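You operate a simulated robot arm through the tools that you are given. There is no shell and no other tool.

Carry out the task below with a simulated robot arm. There is one attempt and no reset: what you move stays moved.

JOB
Fill the bedside glass to its line from the water bottle.
Fine: rest the wooden stopper on the side table, stand the bottle where it was and push the stopper back in. Set down upright: water bottle.

It is judged by the outcome, as a careful person would: the job done as asked, and still so three seconds after it is handed in. It fails if anything else is knocked over, pushed out of place, dropped, spilled or broken. A push-on lid holds only when it is set on centred and level and pressed home; a screw cap is set on level and turned clockwise until tight.

ROBOT AND FRAMES
A 7-joint arm with a two-finger parallel gripper, fixed in place. Base frame: the origin is on the floor under the middle of its stand, x ahead of it, y to its left, z up. Lengths are in mm, angles in rad, forces in N, time in s.
With the tool pointing down near the work surface it reaches from about 240 to 680 mm from the base axis. Its first joint turns from -1.152 to 1.152 rad. Payload 2.4 kg.
The tool frame sits at the grasp point between the pads (the TCP): z along the fingers, y along the line on which they close. The tips reach 30 mm beyond it. The gripper opens to 94 mm. The fingers are 28 mm wide and 10 mm thick; the gripper's body (50 by 96 mm) begins 55 mm behind the TCP.
Orientation is that of the tool frame in the base frame, as [roll, pitch, yaw] about the fixed x, y, z axes, in that order (R = Rz(yaw) Ry(pitch) Rx(roll)). With the fingers straight down and closing along the base's y, the tool's x points along the base's -x, its y along +y and its z along -z.

CONTROLS
- The arm moves only by the tool nudge_tool. Its argument "steps" is a list of rows, each an object of numbers (a shift or turn left out is 0, a gripper value left out holds the last): "ax", "ay", "az": the turn, a rotation vector about the tool's x, y, z in rad; "x", "y", "z": the shift along the tool's x, y, z in mm; "gripper": the gripper command, from -1 (shut) to 1 (fully open), values between in proportion. In form: [{"ax": .., "ay": .., "az": .., "x": .., "y": .., "z": .., "gripper": ..}, ...]. A call has 1 to 20 rows; each row shifts and turns the commanded pose from where the row before left it, along the tool's axes as they then stand. A row lasts 0.2 s, in which the tool goes at most 50 mm and 0.15 rad; a call with a longer step from one row to the next is refused whole, and so is a gripper value outside its range. A pose out of reach is approached as far as the arm can. The call stops where the force on the tool passes 50 N (or 10 N more than at its start, if that is more) or the arm is blocked; 0.2 s more then pass. The fingers move at their own pace (about 153 mm/s each) and stop on an object; they squeeze with about 29 N. The grip force told is the motor's: it shows also when the fingers shut on nothing. Time passes only in rows, and 0.2 s behind the last, so rows that do not move let the fingers close. The reply holds the time, the measured pose of the TCP, the force on the tool along the base axes, the opening and the grip force, in the units named above and with some noise, with the torque about the TCP (base axes, N m) and any sound that the robot's microphone picked up.
- Cameras (640 x 400 px; columns grow to the right, rows downward): "scene" is fixed at [42.1, 485.5, 1430.6]; the picture's right is [-0.65, -0.76, 0.00], its down [-0.51, 0.44, -0.73] and it looks along [0.56, -0.48, -0.68] (base axes); focal length 249 px, centre (320, 200). "wrist" rides on the gripper at [76, 14, -102] in the tool frame; the picture's right is [-0.18, 0.98, 0.00], its down [-0.75, -0.14, -0.64] and it looks along [-0.63, -0.12, 0.77] (tool axes); focal length 243 px, centre (320, 200). There is no depth. A picture from a camera that has moved, and an enlarged one, comes with that camera's place and axes in the base frame and with its lens.
- camera(camera): a new picture of that camera. No time passes.
- inspect(camera, box): a new picture of the part [left, top, right, bottom] of that camera's present view, enlarged. No time passes.
- sign_off(): hands the job in; it is judged then, once.

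Nothing tells you positions but the pictures and the camera data. Unless the task says otherwise, let go and move clear before handing in.

The tools are called after "Emit:" by a JSON object that holds its "name" and its "arguments". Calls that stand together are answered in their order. nudge_tool: Moves the arm, as the interface text tells. Its arguments: {"type":"object","properties":{"steps":{"type":"array","items":{"type":"object","properties":{"ax":{"type":"number"},"ay":{"type":"number"},"az":{"type":"number"},"x":{"type":"number"},"y":{"type":"number"},"z":{"type":"number"},"gripper":{"type":"number"}}}}},"required":["steps"]} The other tools are called the same way: camera (camera) takes a picture; inspect (camera, box) takes an enlarged picture of a part of a camera's view; sign_off () hands the job in.

At the start:

```text
clock: 0.0
ee_pos: [307.8, -90.3, 1202.2]
orientation: [3.141, 0.0, -3.14]
contact_force: [-0.5, -0.4, -0.4]
torque: [-0.01, -0.01, -0.02]
gripper_width: 94.0
finger_force: 0.1
```

scene: 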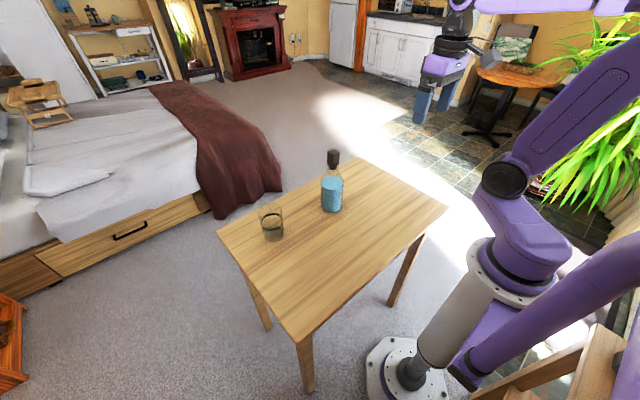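
wrist: 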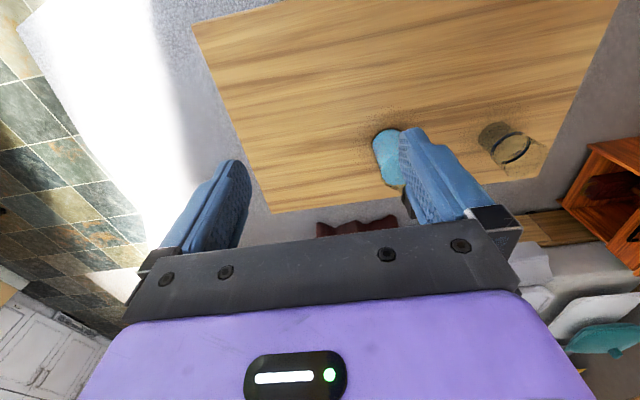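

I see a small wooden table with a water bottle (blue water, dark stopper) and a glass to its left. I'll look closer before moving.

Emit:
{"name": "inspect", "arguments": {"camera": "scene", "box": [240, 130, 400, 260]}}

Emit:
{"name": "inspect", "arguments": {"camera": "wrist", "box": [340, 90, 580, 240]}}

Emit:
{"name": "inspect", "arguments": {"camera": "scene", "box": [200, 130, 460, 400]}}

```text
3.08 times, centred on (320, 195) of scene
camera zoom: at [42.1, 485.5, 1430.6], right [-0.65, -0.76, 0.0], down [-0.51, 0.44, -0.73], along [0.56, -0.48, -0.68], focal length 767 px, centre (320, 215)
```

zoom: 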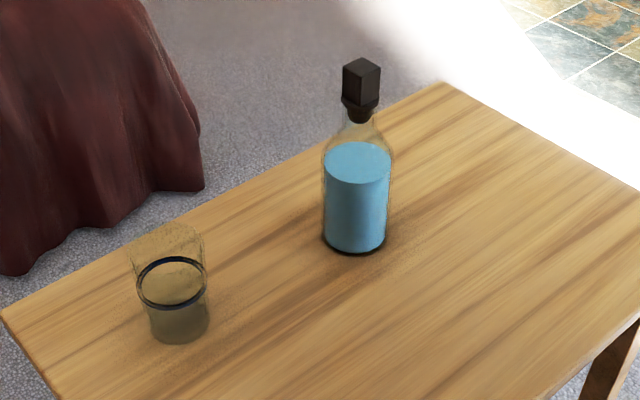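

```text
2.67 times, centred on (460, 165) of wrist
camera zoom: at [230.6, -74.3, 1304.0], right [0.18, 0.98, 0.0], down [0.75, -0.14, 0.64], along [0.63, -0.12, -0.77], focal length 647 px, centre (-53, 293)
```

zoom: 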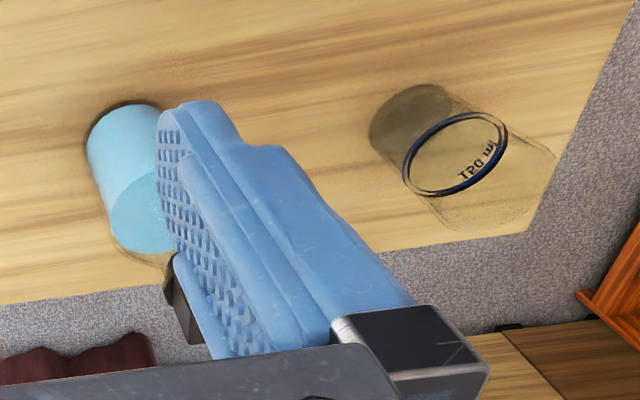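

```text
1.48 times, centred on (330, 265) of scene
camera zoom: at [42.1, 485.5, 1430.6], right [-0.65, -0.76, 0.0], down [-0.51, 0.44, -0.73], along [0.56, -0.48, -0.68], focal length 369 px, centre (305, 104)
```

zoom: 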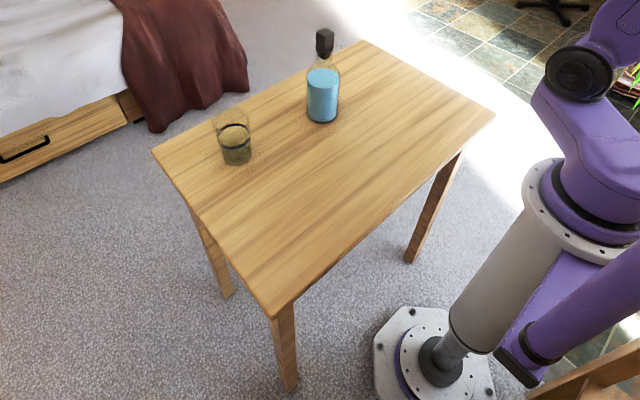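

The table top seems to be at z≈788, the bottle near (514, 27) and the glass near (530, 264). I'll zoom in tighter on each to refine dimensions.

Emit:
{"name": "inspect", "arguments": {"camera": "scene", "box": [312, 142, 352, 167]}}

Emit:
{"name": "inspect", "arguments": {"camera": "scene", "box": [300, 145, 364, 217]}}

Emit:
{"name": "inspect", "arguments": {"camera": "scene", "box": [246, 196, 302, 246]}}

```text
16.00 times, centred on (332, 154) of scene
camera zoom: at [42.1, 485.5, 1430.6], right [-0.65, -0.76, 0.0], down [-0.51, 0.44, -0.73], along [0.56, -0.48, -0.68], focal length 3986 px, centre (128, 928)
```

zoom: 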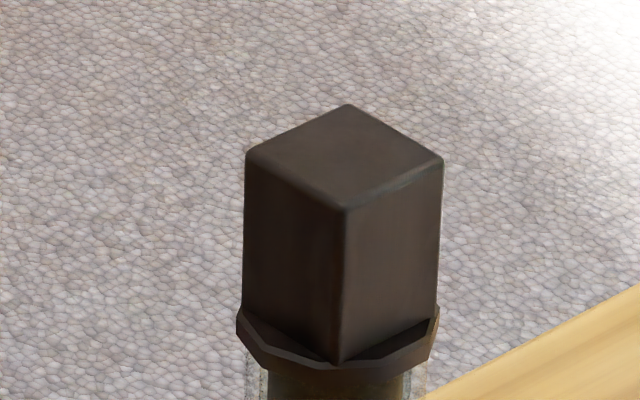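

```text
5.56 times, centred on (332, 181) of scene
camera zoom: at [42.1, 485.5, 1430.6], right [-0.65, -0.76, 0.0], down [-0.51, 0.44, -0.73], along [0.56, -0.48, -0.68], focal length 1384 px, centre (253, 306)
```

zoom: 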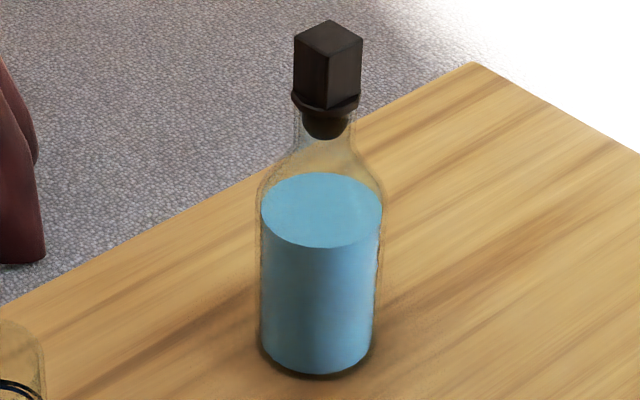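

```text
8.00 times, centred on (274, 221) of scene
camera zoom: at [42.1, 485.5, 1430.6], right [-0.65, -0.76, 0.0], down [-0.51, 0.44, -0.73], along [0.56, -0.48, -0.68], focal length 1993 px, centre (688, 32)
```

zoom: 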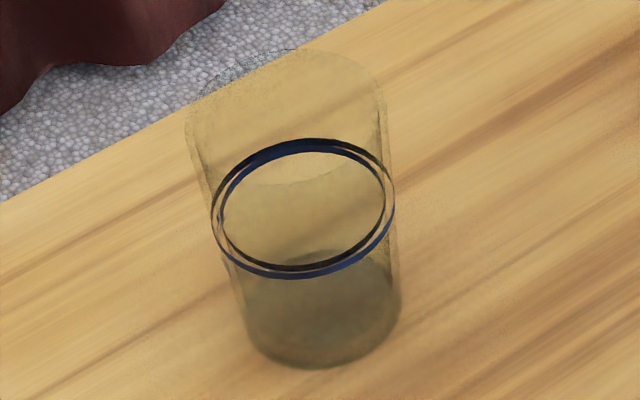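

The stopper block is about 27 mm square, aligned with the base axes, with its top at z≈1020. I'm moving the open gripper above it for a wrist view.

Emit:
{"name": "nudge_tool", "arguments": {"steps": [{"x": -25, "y": 14, "z": 5, "gripper": 1}, {"x": -25, "y": 14, "z": 5}, {"x": -25, "y": 14, "z": 5}, {"x": -25, "y": 14, "z": 5}, {"x": -25, "y": 14, "z": 5}, {"x": -25, "y": 14, "z": 5}, {"x": -25, "y": 14, "z": 5}, {"x": -25, "y": 14, "z": 5}]}}

Emit:
{"name": "camera", "arguments": {"camera": "wrist"}}

Emit:
{"name": "camera", "arguments": {"camera": "scene"}}

```text
clock: 1.8
ee_pos: [507.5, 24.9, 1159.3]
orientation: [-3.141, -0.001, -3.141]
contact_force: [0.2, -0.2, -0.4]
torque: [-0.02, -0.02, 0.02]
gripper_width: 94.2
finger_force: 0.0
```

```text
taken
camera wrist: at [430.3, 38.9, 1261.9], right [0.18, 0.98, 0.0], down [0.75, -0.14, 0.64], along [0.63, -0.12, -0.77], focal length 243 px, centre (320, 200)
```

wrist: 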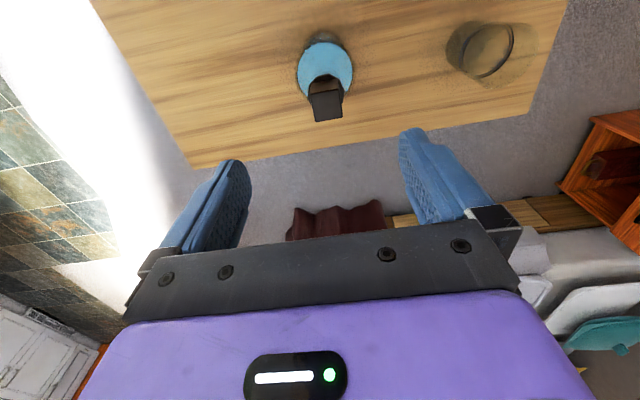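

```text
taken
```

scene: 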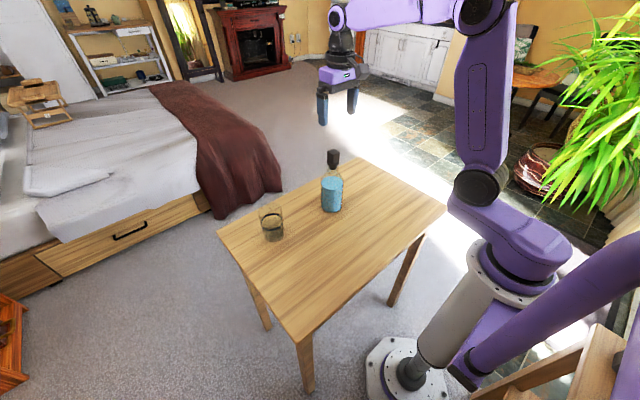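

I'm above the bottle. Now I'll zoom the wrist view to triangulate the stopper, bottle and glass more precisely.

Emit:
{"name": "inspect", "arguments": {"camera": "wrist", "box": [266, 20, 394, 130]}}

Emit:
{"name": "inspect", "arguments": {"camera": "wrist", "box": [430, 10, 558, 100]}}

```text
3.64 times, centred on (330, 75) of wrist
camera zoom: at [430.3, 38.9, 1261.9], right [0.18, 0.98, 0.0], down [0.75, -0.14, 0.64], along [0.63, -0.12, -0.77], focal length 882 px, centre (284, 654)
```

zoom: 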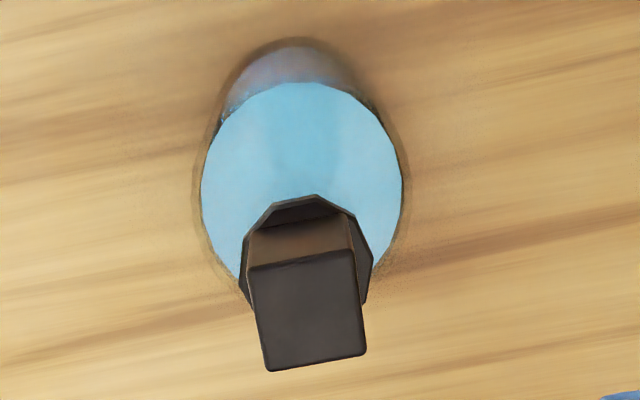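

```text
4.44 times, centred on (494, 55) of wrist
camera zoom: at [430.3, 38.9, 1261.9], right [0.18, 0.98, 0.0], down [0.75, -0.14, 0.64], along [0.63, -0.12, -0.77], focal length 1078 px, centre (-453, 844)
```

zoom: 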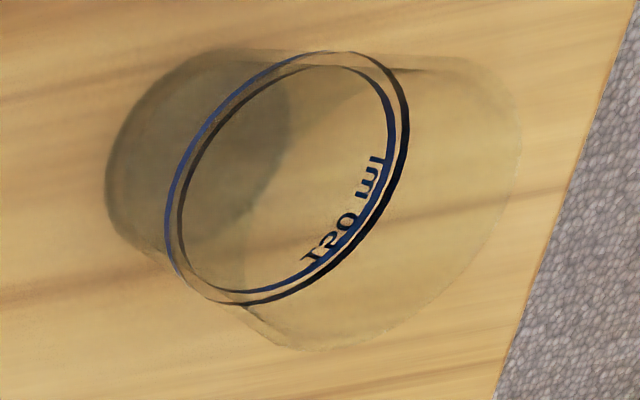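

Triangulation agrees: stopper centred at (510, 31) with its top at z≈1025, table at z≈799, and glass at (530, 263) with its rim at ≈909. I'll align over the stopper and descend with the gripper open.

Emit:
{"name": "nudge_tool", "arguments": {"steps": [{"x": -2.5, "y": 6, "z": 15}, {"z": 20}, {"z": 20}, {"z": 20}, {"z": 15}, {}]}}

Emit:
{"name": "camera", "arguments": {"camera": "wrist"}}

Emit:
{"name": "inspect", "arguments": {"camera": "scene", "box": [292, 90, 372, 220]}}

```text
clock: 3.2
ee_pos: [509.4, 28.8, 1070.8]
orientation: [3.141, 0.001, -3.141]
contact_force: [-0.1, -0.4, 0.3]
torque: [0.02, -0.02, 0.01]
gripper_width: 94.0
finger_force: 0.1
```

```text
taken
camera wrist: at [433.2, 43.9, 1173.0], right [0.18, 0.98, 0.0], down [0.75, -0.14, 0.64], along [0.63, -0.12, -0.77], focal length 243 px, centre (320, 200)
```

wrist: 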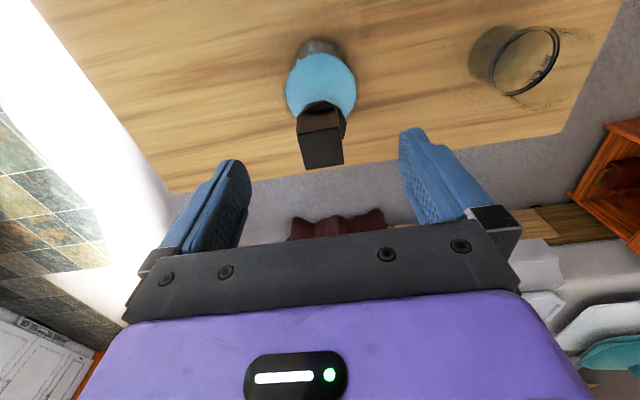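

```text
3.08 times, centred on (332, 155) of scene
camera zoom: at [42.1, 485.5, 1430.6], right [-0.65, -0.76, 0.0], down [-0.51, 0.44, -0.73], along [0.56, -0.48, -0.68], focal length 767 px, centre (283, 338)
```

zoom: 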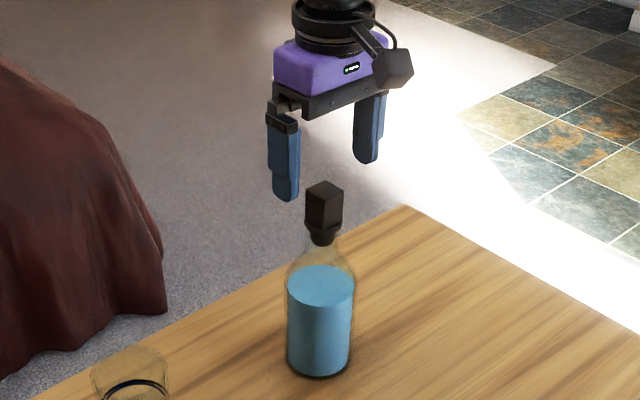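

Emit:
{"name": "inspect", "arguments": {"camera": "wrist", "box": [270, 80, 370, 180]}}

```text
4.00 times, centred on (320, 130) of wrist
camera zoom: at [433.2, 43.9, 1173.0], right [0.18, 0.98, 0.0], down [0.75, -0.14, 0.64], along [0.63, -0.12, -0.77], focal length 970 px, centre (320, 480)
```

zoom: 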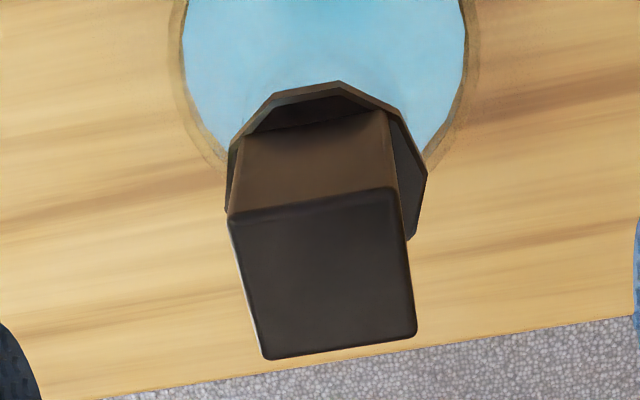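

The stopper is confirmed at (510, 31). I'll descend to grip height (TCP z≈1028, tips just above the flange).

Emit:
{"name": "nudge_tool", "arguments": {"steps": [{"x": -1, "y": 1.5, "z": 12}, {"z": 12}, {"z": 10}, {"z": 9}, {}]}}

Emit:
{"name": "inspect", "arguments": {"camera": "scene", "box": [300, 110, 360, 170]}}

Emit:
{"name": "camera", "arguments": {"camera": "wrist"}}

```text
clock: 4.4
ee_pos: [510.8, 30.1, 1029.2]
orientation: [3.141, 0.0, -3.141]
contact_force: [-0.1, 0.1, -0.2]
torque: [-0.01, 0.01, 0.01]
gripper_width: 93.9
finger_force: 0.0
```

```text
6.67 times, centred on (330, 140) of scene
camera zoom: at [42.1, 485.5, 1430.6], right [-0.65, -0.76, 0.0], down [-0.51, 0.44, -0.73], along [0.56, -0.48, -0.68], focal length 1661 px, centre (253, 600)
```

zoom: 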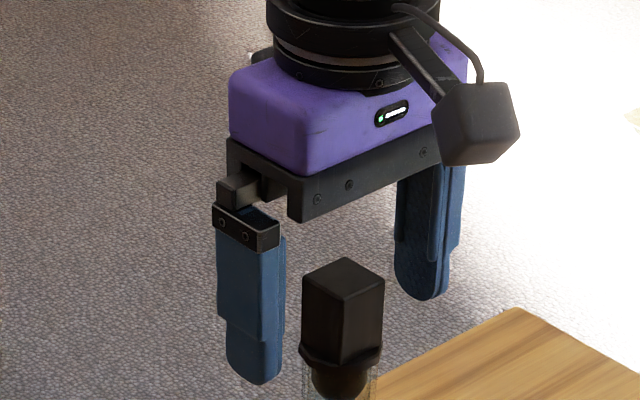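

```text
taken
camera wrist: at [434.2, 45.5, 1131.5], right [0.18, 0.98, 0.0], down [0.75, -0.14, 0.64], along [0.63, -0.12, -0.77], focal length 243 px, centre (320, 200)
```

wrist: 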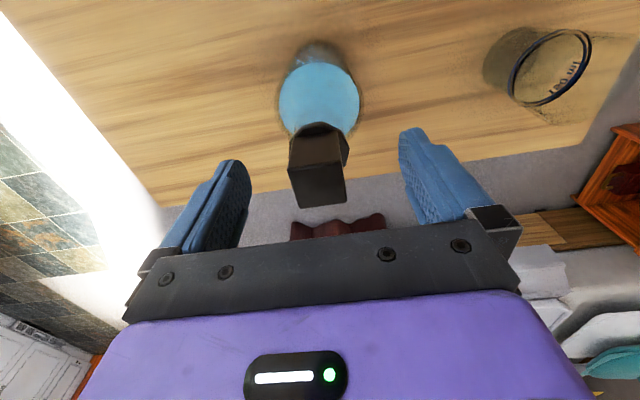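

The fingers straddle the block cleanly. I'm closing in stages.

Emit:
{"name": "nudge_tool", "arguments": {"steps": [{"gripper": 0.2}, {"gripper": -0.2}, {"gripper": -0.36}, {"gripper": -0.42}, {"gripper": -0.5}, {"gripper": -1}, {}]}}

Emit:
{"name": "inspect", "arguments": {"camera": "scene", "box": [292, 110, 372, 220]}}

```text
clock: 6.0
ee_pos: [510.7, 30.4, 1028.8]
orientation: [-3.141, 0.001, 3.141]
contact_force: [0.2, -0.3, 1.1]
torque: [-0.01, 0.0, -0.01]
gripper_width: 31.2
finger_force: 29.0
```

```text
3.64 times, centred on (332, 165) of scene
camera zoom: at [42.1, 485.5, 1430.6], right [-0.65, -0.76, 0.0], down [-0.51, 0.44, -0.73], along [0.56, -0.48, -0.68], focal length 906 px, centre (276, 327)
```

zoom: 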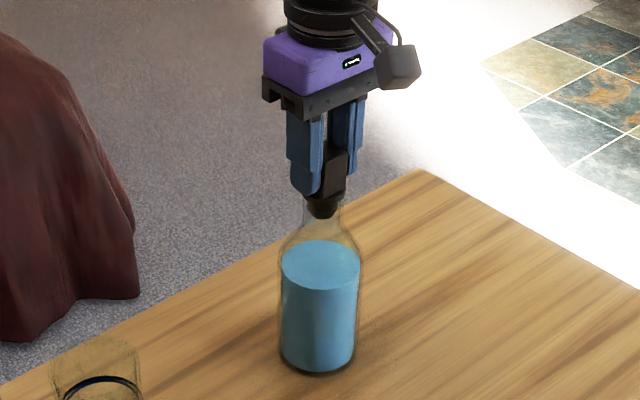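

The stopper is gripped (opening 31 mm, 29 N). I'm pulling straight up in small steps and watching the force.

Emit:
{"name": "nudge_tool", "arguments": {"steps": [{"z": -1}, {"z": -1}, {"z": -1}, {"z": -1}]}}

Emit:
{"name": "inspect", "arguments": {"camera": "scene", "box": [292, 110, 372, 220]}}

```text
clock: 7.0
ee_pos: [510.3, 30.0, 1033.4]
orientation: [-3.141, 0.0, -3.141]
contact_force: [1.0, 0.4, -0.6]
torque: [-0.03, 0.02, 0.01]
gripper_width: 31.0
finger_force: 29.5
```

```text
3.64 times, centred on (332, 165) of scene
camera zoom: at [42.1, 485.5, 1430.6], right [-0.65, -0.76, 0.0], down [-0.51, 0.44, -0.73], along [0.56, -0.48, -0.68], focal length 906 px, centre (276, 327)
```

zoom: 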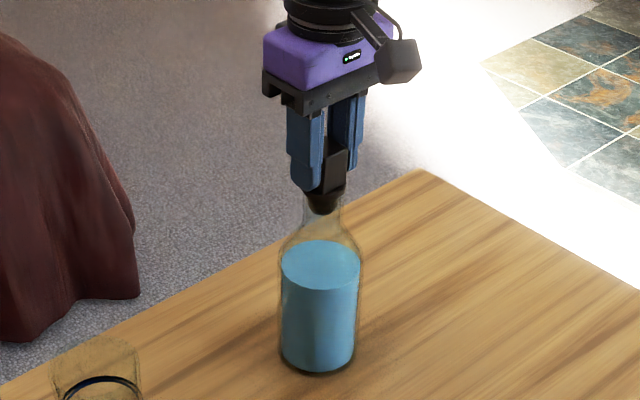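

The stopper is sliding out easily and the bottle hasn't moved. I'll keep going straight up until it is clear.

Emit:
{"name": "nudge_tool", "arguments": {"steps": [{"z": -2}, {"z": -2}, {"z": -2}, {"z": -3}, {"z": -3}, {"z": -4}, {"z": -5}, {"z": -8}, {"z": -12}, {"z": -15}, {}]}}

Emit:
{"name": "inspect", "arguments": {"camera": "scene", "box": [292, 90, 372, 220]}}

Emit:
{"name": "camera", "arguments": {"camera": "wrist"}}

```text
clock: 9.4
ee_pos: [510.7, 30.9, 1088.4]
orientation: [-3.142, 0.0, -3.141]
contact_force: [-0.3, -0.1, -0.9]
torque: [0.01, 0.01, 0.0]
gripper_width: 31.3
finger_force: 28.9
```

```text
3.08 times, centred on (332, 155) of scene
camera zoom: at [42.1, 485.5, 1430.6], right [-0.65, -0.76, 0.0], down [-0.51, 0.44, -0.73], along [0.56, -0.48, -0.68], focal length 767 px, centre (283, 338)
```

zoom: 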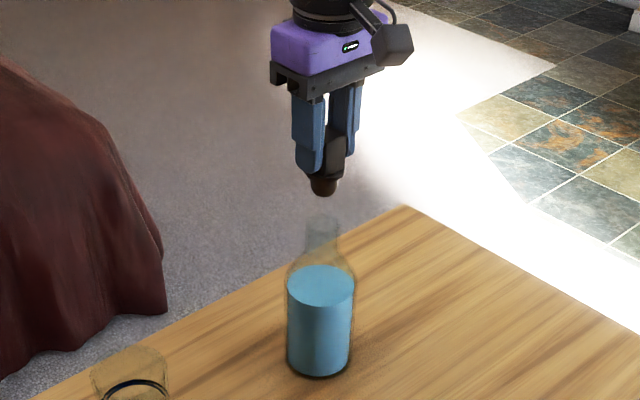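

```text
taken
camera wrist: at [434.8, 45.3, 1191.1], right [0.18, 0.98, 0.0], down [0.75, -0.14, 0.64], along [0.63, -0.12, -0.77], focal length 243 px, centre (320, 200)
```

wrist: 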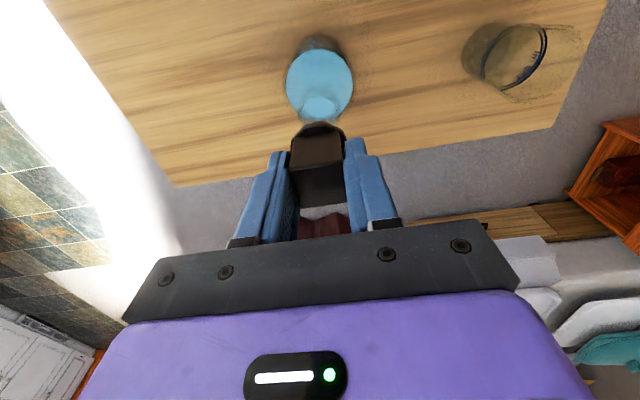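

The stopper is out and the bottle is undisturbed. I'll look at the plug's shape so I can set it down properly.

Emit:
{"name": "inspect", "arguments": {"camera": "scene", "box": [308, 120, 352, 160]}}

Emit:
{"name": "inspect", "arguments": {"camera": "scene", "box": [308, 150, 352, 222]}}

```text
10.00 times, centred on (330, 140) of scene
camera zoom: at [42.1, 485.5, 1430.6], right [-0.65, -0.76, 0.0], down [-0.51, 0.44, -0.73], along [0.56, -0.48, -0.68], focal length 2491 px, centre (220, 800)
```

zoom: 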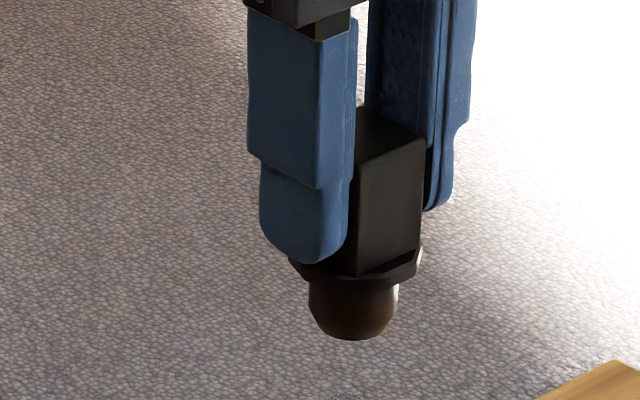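

```text
5.56 times, centred on (330, 186) of scene
camera zoom: at [42.1, 485.5, 1430.6], right [-0.65, -0.76, 0.0], down [-0.51, 0.44, -0.73], along [0.56, -0.48, -0.68], focal length 1384 px, centre (264, 278)
```

zoom: 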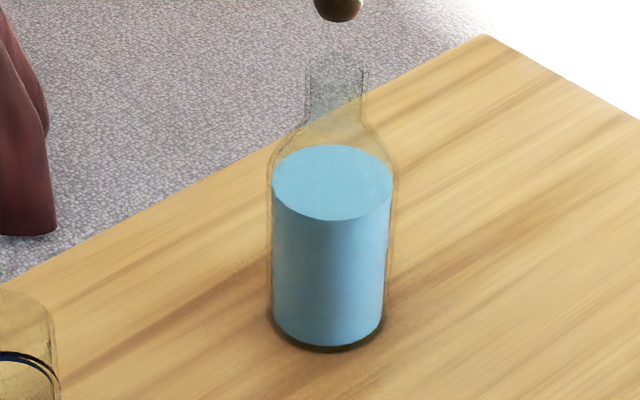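

The plug is about 24 mm across with a flat bottom roughly 65 mm below the TCP, so it can stand upright. I'll carry it to a clear spot on the table near (470, -130).

Emit:
{"name": "nudge_tool", "arguments": {"steps": [{"z": -10}, {"x": 5, "y": -20}, {"x": 5, "y": -25}, {"x": 6, "y": -25}, {"x": 6, "y": -25}, {"x": 6, "y": -25}, {"x": 6, "y": -20}, {"x": 6, "y": -20}, {"z": 25}, {"z": 30}, {"z": 30}, {"z": 30}, {"z": 30}, {"z": 25}, {"z": 20}, {}]}}

Emit:
{"name": "camera", "arguments": {"camera": "scene"}}

Emit:
{"name": "camera", "arguments": {"camera": "wrist"}}

```text
clock: 12.8
ee_pos: [470.4, -130.3, 907.5]
orientation: [-3.141, 0.0, 3.138]
contact_force: [-0.8, -0.6, 0.0]
torque: [-0.01, 0.04, 0.02]
gripper_width: 31.2
finger_force: 28.7
```

```text
taken
```

scene: 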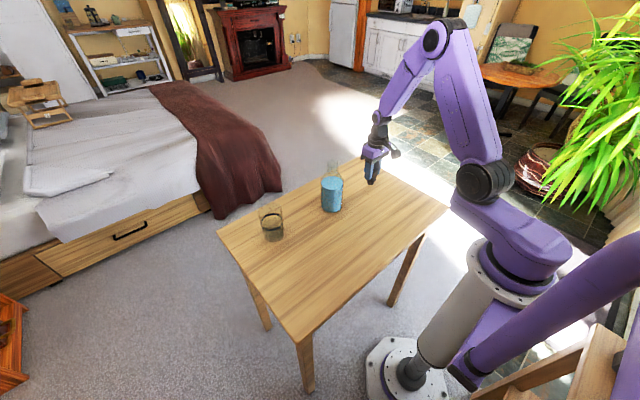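

```text
taken
camera wrist: at [394.3, -114.7, 1009.5], right [0.19, 0.98, 0.0], down [0.75, -0.14, 0.64], along [0.63, -0.12, -0.77], focal length 243 px, centre (320, 200)
```

wrist: 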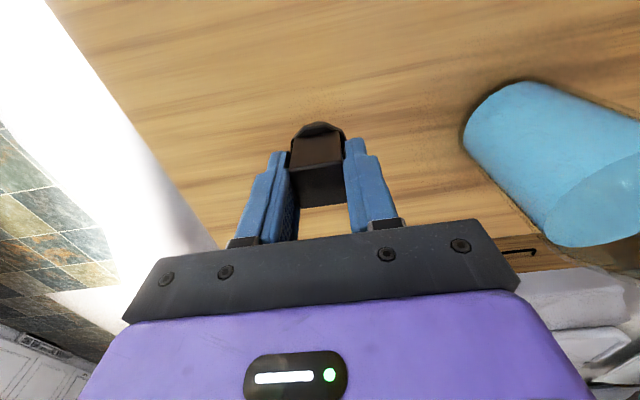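

I'm over the spot with about 40 mm of clearance under the plug. Descending most of the way now, then slowly to contact.

Emit:
{"name": "nudge_tool", "arguments": {"steps": [{"z": 15}, {"z": 12}, {"z": 6}, {}]}}

Emit:
{"name": "inspect", "arguments": {"camera": "scene", "box": [345, 140, 405, 200]}}

```text
clock: 13.8
ee_pos: [470.8, -129.3, 875.4]
orientation: [-3.14, 0.001, -3.141]
contact_force: [-0.4, 0.9, -0.3]
torque: [0.0, 0.01, -0.02]
gripper_width: 31.3
finger_force: 28.7
```

```text
6.67 times, centred on (375, 170) of scene
camera zoom: at [42.1, 485.5, 1430.6], right [-0.65, -0.76, 0.0], down [-0.51, 0.44, -0.73], along [0.56, -0.48, -0.68], focal length 1661 px, centre (-47, 400)
```

zoom: 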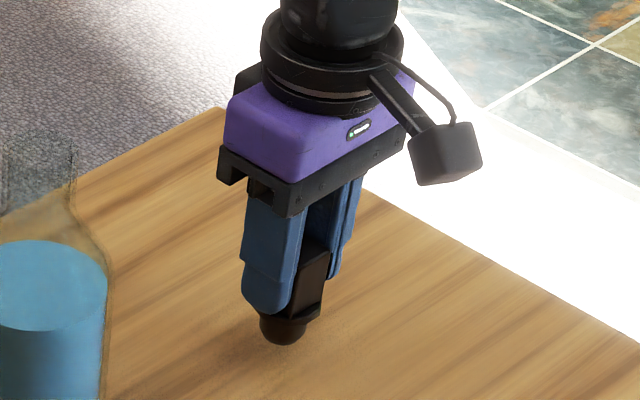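

Emit:
{"name": "nudge_tool", "arguments": {"steps": [{"z": 1.5}, {"z": 1.5}, {"z": 1.5}]}}

Emit:
{"name": "inspect", "arguments": {"camera": "scene", "box": [360, 160, 390, 200]}}

```text
clock: 14.6
ee_pos: [470.7, -130.4, 870.9]
orientation: [-3.141, 0.0, -3.141]
contact_force: [-0.1, 0.6, 0.3]
torque: [-0.02, -0.02, 0.01]
gripper_width: 31.1
finger_force: 29.1
```

```text
10.00 times, centred on (375, 180) of scene
camera zoom: at [42.1, 485.5, 1430.6], right [-0.65, -0.76, 0.0], down [-0.51, 0.44, -0.73], along [0.56, -0.48, -0.68], focal length 2491 px, centre (-230, 400)
```

zoom: 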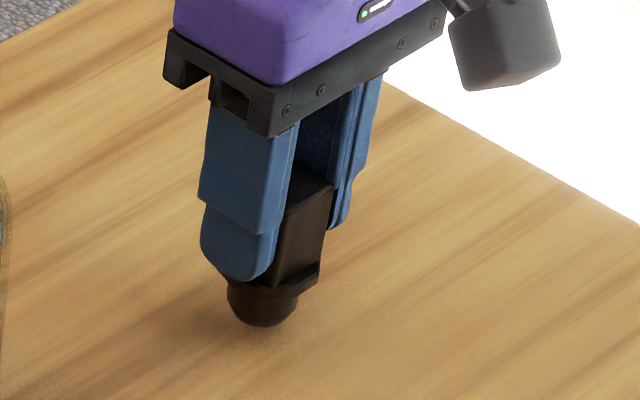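

Emit:
{"name": "nudge_tool", "arguments": {"steps": [{"z": 1}, {"z": 1}, {"z": 1}]}}

```text
clock: 15.4
ee_pos: [470.7, -129.8, 869.1]
orientation: [-3.14, 0.0, -3.142]
contact_force: [-0.4, 0.0, -0.5]
torque: [0.05, 0.01, 0.0]
gripper_width: 31.0
finger_force: 29.3
```

Emit:
{"name": "nudge_tool", "arguments": {"steps": [{"z": 1}, {"z": 1}]}}

```text
clock: 16.0
ee_pos: [470.6, -130.6, 866.2]
orientation: [-3.141, 0.0, 3.141]
contact_force: [1.1, -0.5, 0.3]
torque: [-0.02, -0.02, -0.01]
gripper_width: 31.1
finger_force: 28.4
```

Emit:
{"name": "nudge_tool", "arguments": {"steps": [{"z": 1}, {"z": 1}]}}

Emit:
{"name": "inspect", "arguments": {"camera": "scene", "box": [360, 160, 390, 200]}}

```text
clock: 16.6
ee_pos: [470.3, -129.5, 864.9]
orientation: [3.14, 0.0, -3.141]
contact_force: [0.3, 0.2, -0.2]
torque: [-0.03, 0.0, 0.0]
gripper_width: 30.9
finger_force: 28.7
```

```text
10.00 times, centred on (375, 180) of scene
camera zoom: at [42.1, 485.5, 1430.6], right [-0.65, -0.76, 0.0], down [-0.51, 0.44, -0.73], along [0.56, -0.48, -0.68], focal length 2491 px, centre (-230, 400)
```

zoom: 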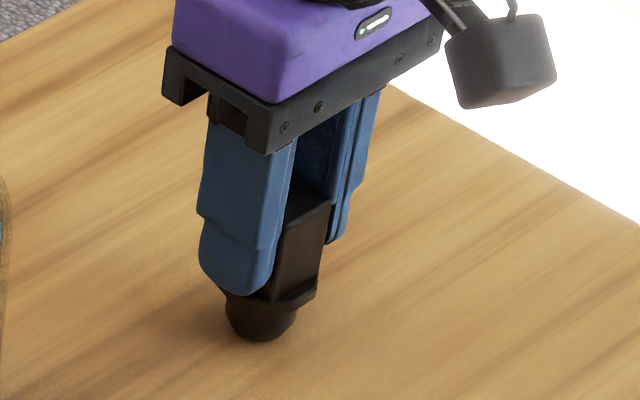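

Emit:
{"name": "nudge_tool", "arguments": {"steps": [{"z": 1}]}}

Emit:
{"name": "nudge_tool", "arguments": {"steps": [{"z": 0.7}]}}

```text
clock: 17.0
ee_pos: [471.2, -130.9, 862.1]
orientation: [-3.141, -0.002, 3.141]
contact_force: [0.0, -0.3, -1.1]
torque: [0.01, 0.0, 0.02]
gripper_width: 31.3
finger_force: 28.7
```

```text
clock: 17.4
ee_pos: [470.6, -130.7, 861.4]
orientation: [-3.141, 0.0, 3.14]
contact_force: [-1.0, -0.4, 0.2]
torque: [0.02, 0.0, -0.02]
gripper_width: 31.2
finger_force: 28.6
```

Emit:
{"name": "nudge_tool", "arguments": {"steps": [{"z": 0.7}]}}

Emit:
{"name": "nudge_tool", "arguments": {"steps": [{"z": 0.7}]}}

Emit:
{"name": "inspect", "arguments": {"camera": "scene", "box": [360, 160, 390, 200]}}

```text
clock: 17.8
ee_pos: [471.4, -130.5, 861.1]
orientation: [3.141, -0.001, 3.141]
contact_force: [-0.5, -0.1, -0.1]
torque: [0.01, 0.0, -0.04]
gripper_width: 31.1
finger_force: 29.2
```

```text
clock: 18.2
ee_pos: [471.2, -129.8, 861.8]
orientation: [3.141, -0.001, 3.141]
contact_force: [-1.2, 1.8, 5.7]
torque: [0.08, 0.06, 0.02]
gripper_width: 31.3
finger_force: 28.9
```

```text
10.00 times, centred on (375, 180) of scene
camera zoom: at [42.0, 485.6, 1430.6], right [-0.65, -0.76, 0.0], down [-0.51, 0.44, -0.73], along [0.56, -0.48, -0.68], focal length 2491 px, centre (-230, 400)
```

zoom: 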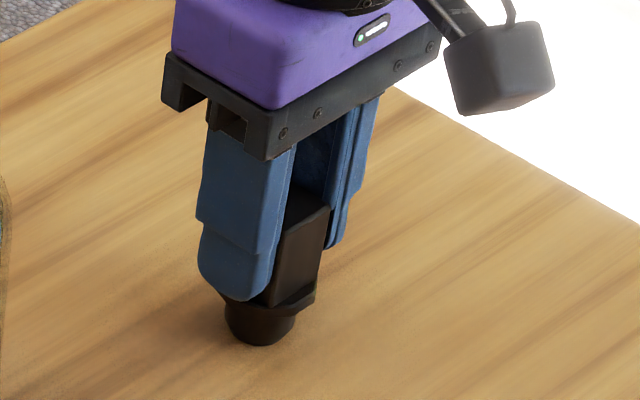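

Contact with the table (Fz≈6 N). I'm releasing gently in stages without moving.

Emit:
{"name": "nudge_tool", "arguments": {"steps": [{"z": -0.3, "gripper": -0.3}, {"gripper": -0.28}, {"gripper": -0.2}, {"gripper": -0.05}, {"gripper": 0.15}, {"gripper": 0.3}, {}]}}

Emit:
{"name": "inspect", "arguments": {"camera": "scene", "box": [355, 150, 395, 200]}}

Emit:
{"name": "camera", "arguments": {"camera": "wrist"}}

```text
clock: 19.8
ee_pos: [470.8, -131.3, 860.9]
orientation: [3.141, 0.001, -3.141]
contact_force: [-0.2, 0.1, 0.7]
torque: [0.0, -0.02, 0.02]
gripper_width: 61.1
finger_force: 0.1
```

```text
8.00 times, centred on (375, 175) of scene
camera zoom: at [42.1, 485.5, 1430.6], right [-0.65, -0.76, 0.0], down [-0.51, 0.44, -0.73], along [0.56, -0.48, -0.68], focal length 1993 px, centre (-120, 400)
```

zoom: 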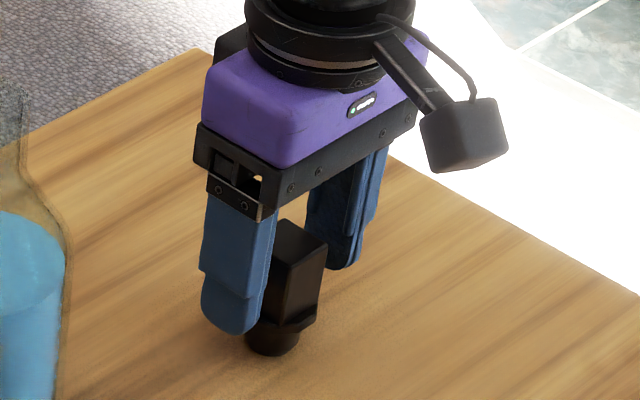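

```text
taken
camera wrist: at [393.7, -115.1, 963.4], right [0.18, 0.98, 0.0], down [0.75, -0.14, 0.64], along [0.63, -0.12, -0.77], focal length 243 px, centre (320, 200)
```

wrist: 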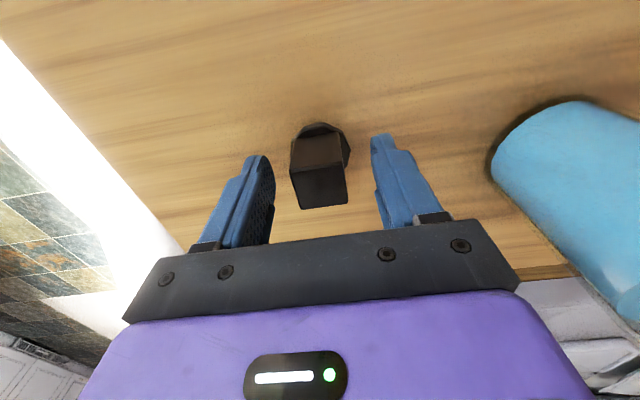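

The stopper stands upright at (470.8, -130.5), and its grip height is TCP z≈861. I'll lift straight up, clear of it.

Emit:
{"name": "nudge_tool", "arguments": {"steps": [{"gripper": 0.5, "z": -5}, {"z": -15, "gripper": 0.6}, {"z": -30, "gripper": 1}, {"z": -40}, {"z": -40}, {"z": -40}, {"z": -40}, {}]}}

Emit:
{"name": "inspect", "arguments": {"camera": "scene", "box": [300, 110, 420, 220]}}

```text
clock: 21.6
ee_pos: [471.1, -132.1, 1072.2]
orientation: [3.141, 0.001, 3.141]
contact_force: [-0.7, 0.8, 0.2]
torque: [0.01, -0.01, -0.01]
gripper_width: 93.8
finger_force: 0.1
```

```text
3.64 times, centred on (360, 165) of scene
camera zoom: at [42.1, 485.5, 1430.6], right [-0.65, -0.76, 0.0], down [-0.51, 0.44, -0.73], along [0.56, -0.48, -0.68], focal length 906 px, centre (174, 327)
```

zoom: 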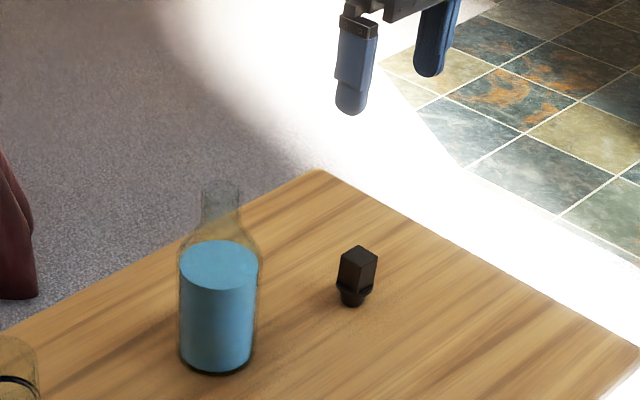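

The stopper is standing fine. Next I move toward the bottle at safe height, then pitch the tool to near horizontal (about 20° down) to test the reach.

Emit:
{"name": "nudge_tool", "arguments": {"steps": [{"z": -25, "y": 20}, {"z": -25, "y": 30}, {"x": 10, "y": 35}, {"x": 10, "y": 40}, {"x": 10, "y": 38}, {"ay": -0.12}, {"ay": -0.14}, {"ay": -0.14}, {"ay": -0.14}, {}]}}

Emit:
{"name": "camera", "arguments": {"camera": "scene"}}

```text
clock: 23.8
ee_pos: [441.1, 33.6, 1122.1]
orientation: [3.14, 0.541, 3.139]
contact_force: [0.4, -1.1, 0.4]
torque: [0.0, -0.02, -0.02]
gripper_width: 94.0
finger_force: 0.2
```

```text
taken
```

scene: 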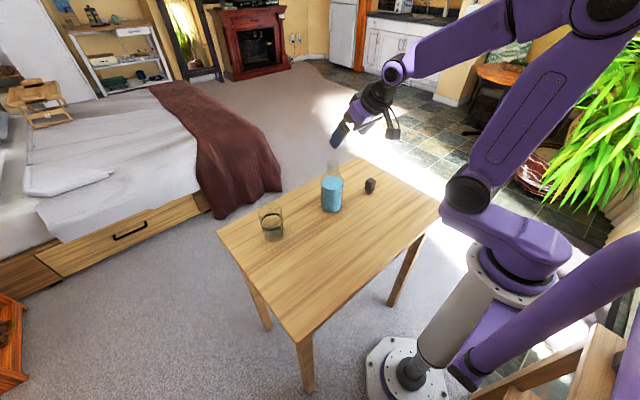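

Emit:
{"name": "nudge_tool", "arguments": {"steps": [{"ay": -0.136}, {"ay": -0.136}, {"ay": -0.136}, {"ay": -0.136}, {"ay": -0.136}, {}]}}

Emit:
{"name": "camera", "arguments": {"camera": "scene"}}

Emit:
{"name": "camera", "arguments": {"camera": "wrist"}}

```text
clock: 25.2
ee_pos: [449.2, 27.8, 1124.9]
orientation: [-3.078, 1.178, -3.109]
contact_force: [0.1, -0.8, -0.6]
torque: [-0.04, 0.03, 0.0]
gripper_width: 93.9
finger_force: 0.1
out of reach, approached as far as the arm can: row 3
```

```text
taken
```

scene: 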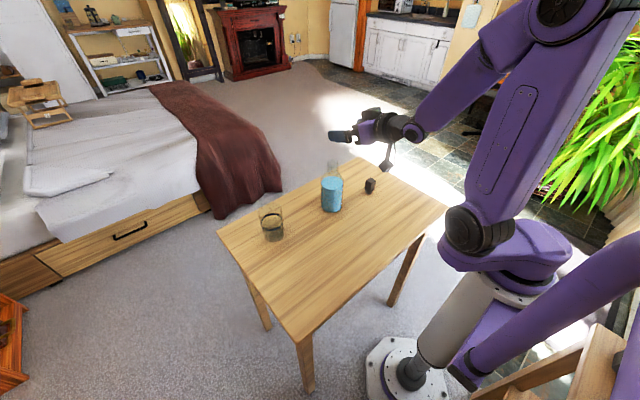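

```text
taken
camera wrist: at [324.9, 45.2, 1093.6], right [0.1, 0.98, 0.15], down [-0.31, -0.11, 0.94], along [0.95, -0.14, 0.29], focal length 243 px, centre (320, 200)
```

wrist: 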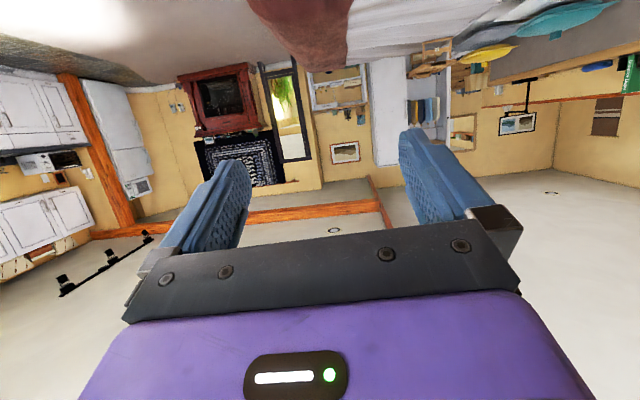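

The pose at x≈449 is slightly out of reach because the arm is folded. I'll try farther out, above the bottle, keeping the pitch.

Emit:
{"name": "nudge_tool", "arguments": {"steps": [{"x": -8.5, "z": 23.5}, {"x": -8.5, "z": 23.5}, {}]}}

```text
clock: 26.0
ee_pos: [498.6, 25.4, 1123.1]
orientation: [-3.077, 1.178, -3.108]
contact_force: [-0.4, 0.6, 0.2]
torque: [0.01, 0.01, -0.02]
gripper_width: 93.9
finger_force: 0.1
```

Emit:
{"name": "nudge_tool", "arguments": {"steps": [{"ax": -0.034, "ay": -0.044, "az": 0.013, "y": 5}, {"x": -1, "z": 3}, {}]}}

```text
clock: 26.8
ee_pos: [501.5, 31.0, 1122.7]
orientation: [3.14, 1.222, 3.14]
contact_force: [0.4, 0.1, -1.3]
torque: [-0.03, -0.04, 0.01]
gripper_width: 93.9
finger_force: 0.1
```

At x≈501 the 20°-down pose is reachable. I'll lower to just above the bottle mouth and check the tracking and alignment.

Emit:
{"name": "nudge_tool", "arguments": {"steps": [{"x": 23.5, "z": 8.55}, {"x": 23.5, "z": 8.55}, {"x": 23.5, "z": 8.55}, {"x": 18.8, "z": 6.84}, {}]}}

Emit:
{"name": "camera", "arguments": {"camera": "wrist"}}

Emit:
{"name": "inspect", "arguments": {"camera": "scene", "box": [280, 100, 440, 230]}}

```text
clock: 28.0
ee_pos: [501.5, 31.3, 1026.5]
orientation: [-3.141, 1.221, -3.141]
contact_force: [0.0, 0.3, 0.8]
torque: [0.0, -0.02, 0.02]
gripper_width: 94.0
finger_force: 0.1
```

```text
taken
camera wrist: at [379.2, 45.9, 990.2], right [0.06, 0.98, 0.17], down [-0.35, -0.14, 0.93], along [0.94, -0.12, 0.33], focal length 243 px, centre (320, 200)
```

wrist: 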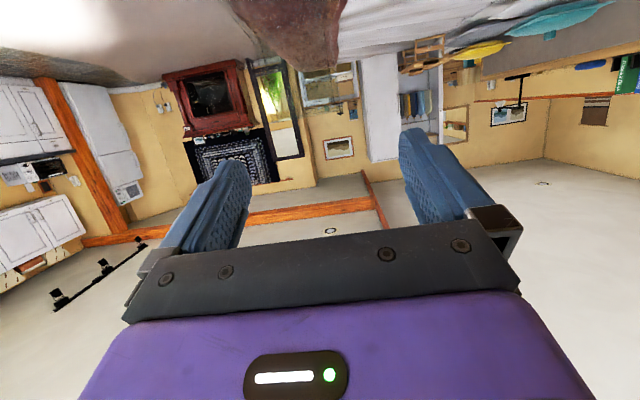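

```text
3.08 times, centred on (360, 165) of scene
camera zoom: at [42.1, 485.5, 1430.6], right [-0.65, -0.76, 0.0], down [-0.51, 0.44, -0.73], along [0.56, -0.48, -0.68], focal length 767 px, centre (197, 308)
```

zoom: 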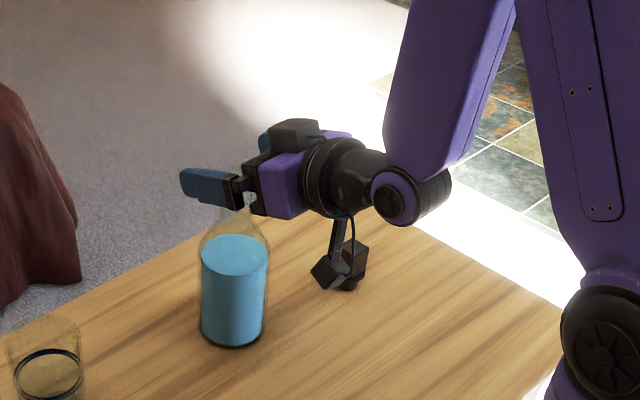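

Emit:
{"name": "nudge_tool", "arguments": {"steps": [{"x": 14.1, "z": 5.13}, {"x": 14.1, "z": 5.13}, {"x": 14.1, "z": 5.13}, {"x": 9.4, "z": 3.42}, {}]}}

Emit:
{"name": "inspect", "arguments": {"camera": "scene", "box": [290, 130, 390, 220]}}

Emit:
{"name": "camera", "arguments": {"camera": "wrist"}}

```text
clock: 29.2
ee_pos: [503.4, 29.8, 972.7]
orientation: [-3.141, 1.222, 3.141]
contact_force: [-0.6, 0.0, -1.1]
torque: [-0.01, -0.02, 0.0]
gripper_width: 93.7
finger_force: 0.0
```

```text
4.44 times, centred on (340, 175) of scene
camera zoom: at [42.1, 485.5, 1430.6], right [-0.65, -0.76, 0.0], down [-0.51, 0.44, -0.73], along [0.56, -0.48, -0.68], focal length 1107 px, centre (231, 311)
```

zoom: 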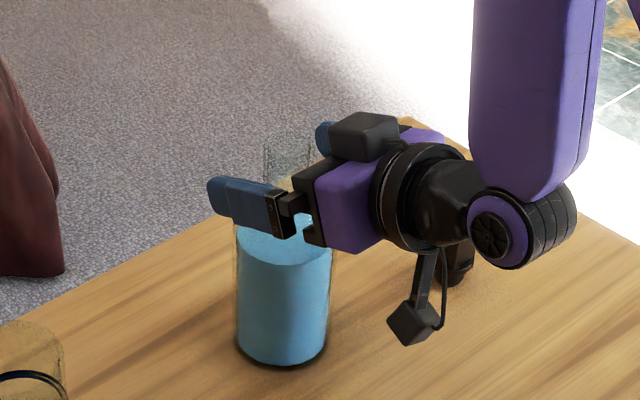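

```text
taken
camera wrist: at [380.0, 45.5, 935.5], right [0.06, 0.98, 0.17], down [-0.35, -0.14, 0.93], along [0.94, -0.12, 0.33], focal length 243 px, centre (320, 200)
```

wrist: 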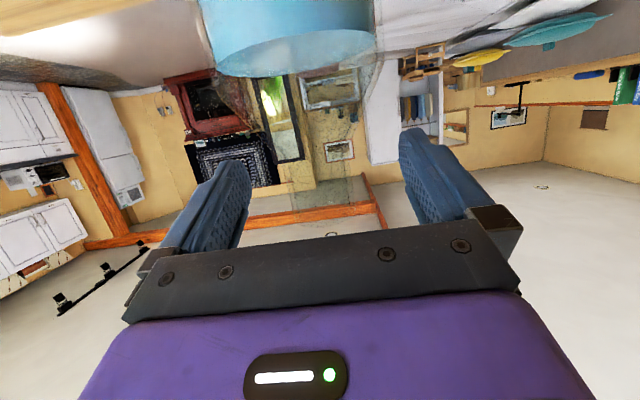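

The bottle passes centrally between the open fingers. I'll continue down toward the body, z≈875.

Emit:
{"name": "nudge_tool", "arguments": {"steps": [{"x": 14.1, "z": 5.13}, {"x": 14.1, "z": 5.13}, {"x": 14.1, "z": 5.13}, {"x": 9.4, "z": 3.42}, {}]}}

Emit:
{"name": "inspect", "arguments": {"camera": "scene", "box": [290, 130, 390, 220]}}

Emit:
{"name": "camera", "arguments": {"camera": "wrist"}}

```text
clock: 30.4
ee_pos: [502.7, 31.4, 917.3]
orientation: [3.141, 1.221, 3.141]
contact_force: [0.2, -0.2, -0.1]
torque: [-0.04, -0.01, 0.0]
gripper_width: 94.0
finger_force: 0.1
```

```text
4.44 times, centred on (340, 175) of scene
camera zoom: at [42.1, 485.5, 1430.6], right [-0.65, -0.76, 0.0], down [-0.51, 0.44, -0.73], along [0.56, -0.48, -0.68], focal length 1107 px, centre (231, 311)
```

zoom: 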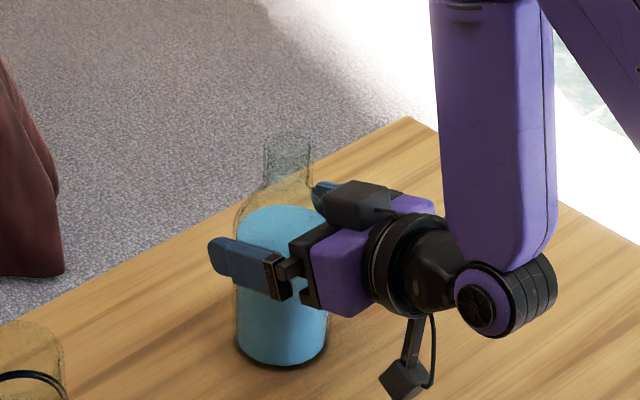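

```text
taken
camera wrist: at [379.8, 45.8, 880.8], right [0.06, 0.98, 0.17], down [-0.35, -0.14, 0.93], along [0.94, -0.12, 0.33], focal length 243 px, centre (320, 200)
```

wrist: 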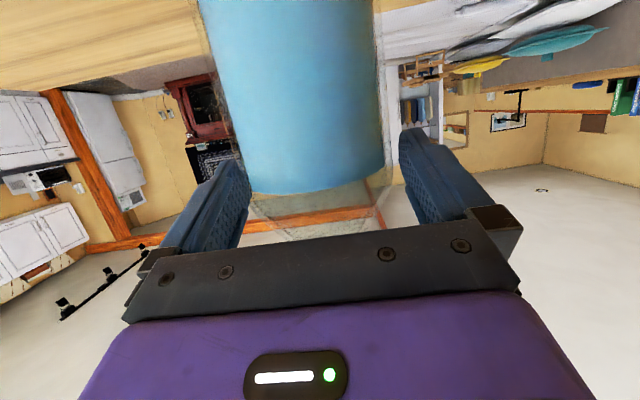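

Emit:
{"name": "nudge_tool", "arguments": {"steps": [{"x": 9.4, "z": 3.42}, {"x": 9.4, "z": 3.42}, {}]}}

Emit:
{"name": "inspect", "arguments": {"camera": "scene", "box": [310, 150, 380, 220]}}

Emit:
{"name": "camera", "arguments": {"camera": "wrist"}}

```text
clock: 31.2
ee_pos: [501.3, 31.5, 897.9]
orientation: [-3.14, 1.225, -3.141]
contact_force: [-0.2, -0.1, -0.2]
torque: [0.01, -0.02, 0.01]
gripper_width: 94.0
finger_force: 0.0
```

```text
5.71 times, centred on (345, 185) of scene
camera zoom: at [42.1, 485.5, 1430.6], right [-0.65, -0.76, 0.0], down [-0.51, 0.44, -0.73], along [0.56, -0.48, -0.68], focal length 1424 px, centre (177, 286)
```

zoom: 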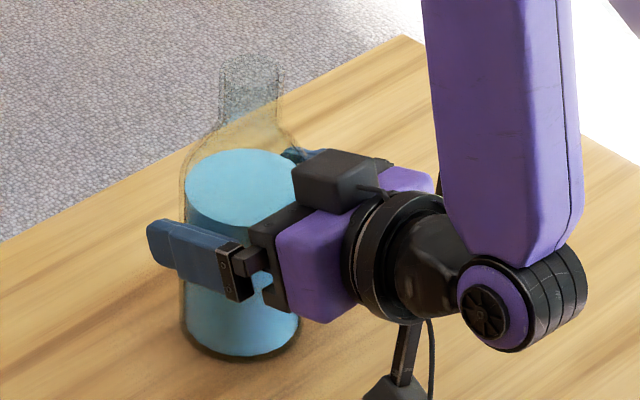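

```text
taken
camera wrist: at [379.6, 46.9, 860.5], right [0.06, 0.98, 0.17], down [-0.35, -0.14, 0.93], along [0.94, -0.12, 0.33], focal length 243 px, centre (320, 200)
```

wrist: 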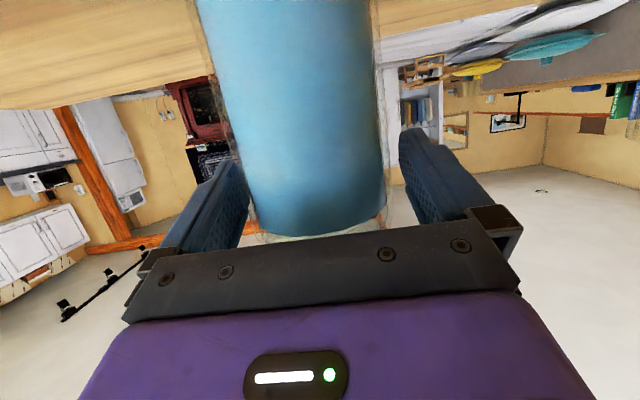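

Emit:
{"name": "nudge_tool", "arguments": {"steps": [{"x": 9.4, "z": 3.42}, {"x": 9.4, "z": 3.42, "y": -0.5}, {"x": 1.5, "z": 0.5}, {}]}}

Emit:
{"name": "camera", "arguments": {"camera": "scene"}}

Emit:
{"name": "camera", "arguments": {"camera": "wrist"}}

```text
clock: 32.2
ee_pos: [502.5, 30.2, 876.5]
orientation: [-3.141, 1.222, -3.141]
contact_force: [-0.5, -0.3, 0.6]
torque: [-0.02, 0.0, 0.02]
gripper_width: 94.1
finger_force: 0.0
```

```text
taken
```

scene: 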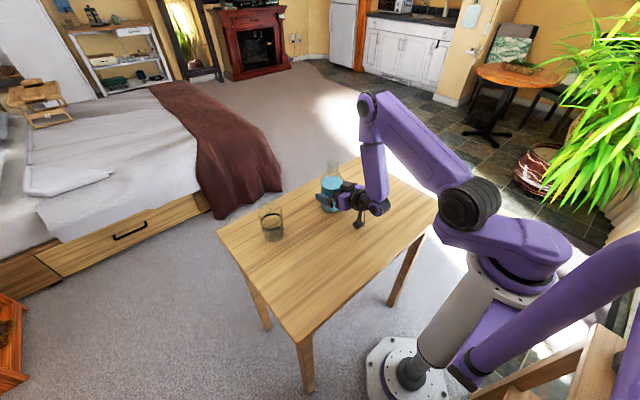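

```text
taken
camera wrist: at [378.8, 45.2, 839.4], right [0.06, 0.98, 0.17], down [-0.35, -0.14, 0.93], along [0.94, -0.12, 0.33], focal length 243 px, centre (320, 200)
```

wrist: 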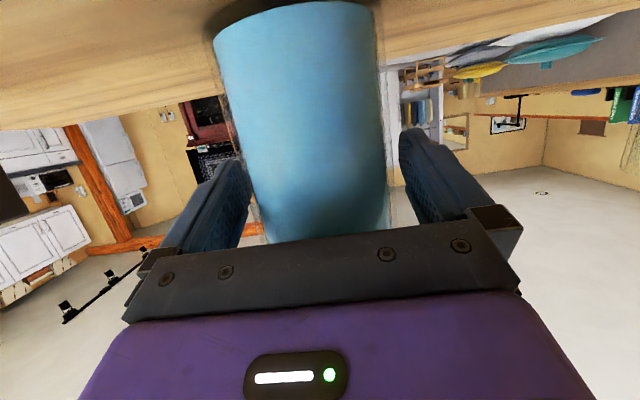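

Emit:
{"name": "inspect", "arguments": {"camera": "wrist", "box": [190, 80, 450, 240]}}

Emit:
{"name": "inspect", "arguments": {"camera": "scene", "box": [310, 155, 380, 225]}}

```text
2.46 times, centred on (320, 160) of wrist
camera zoom: at [378.8, 45.2, 839.4], right [0.06, 0.98, 0.17], down [-0.35, -0.14, 0.93], along [0.94, -0.12, 0.33], focal length 597 px, centre (320, 298)
```

zoom: 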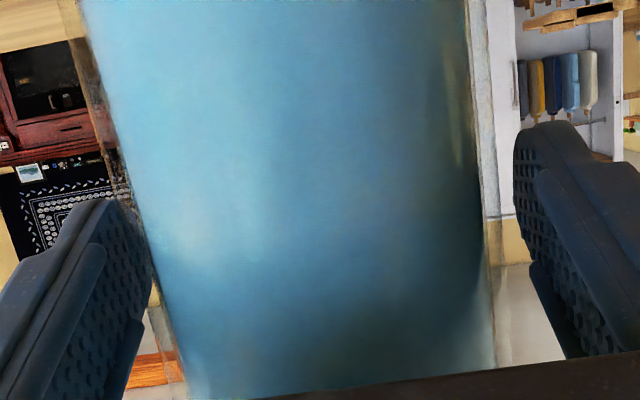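

```text
5.71 times, centred on (345, 190) of scene
camera zoom: at [42.1, 485.5, 1430.6], right [-0.65, -0.76, 0.0], down [-0.51, 0.44, -0.73], along [0.56, -0.48, -0.68], focal length 1424 px, centre (177, 257)
```

zoom: 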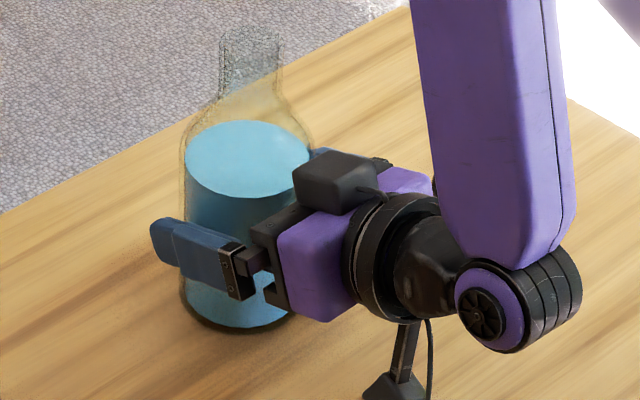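

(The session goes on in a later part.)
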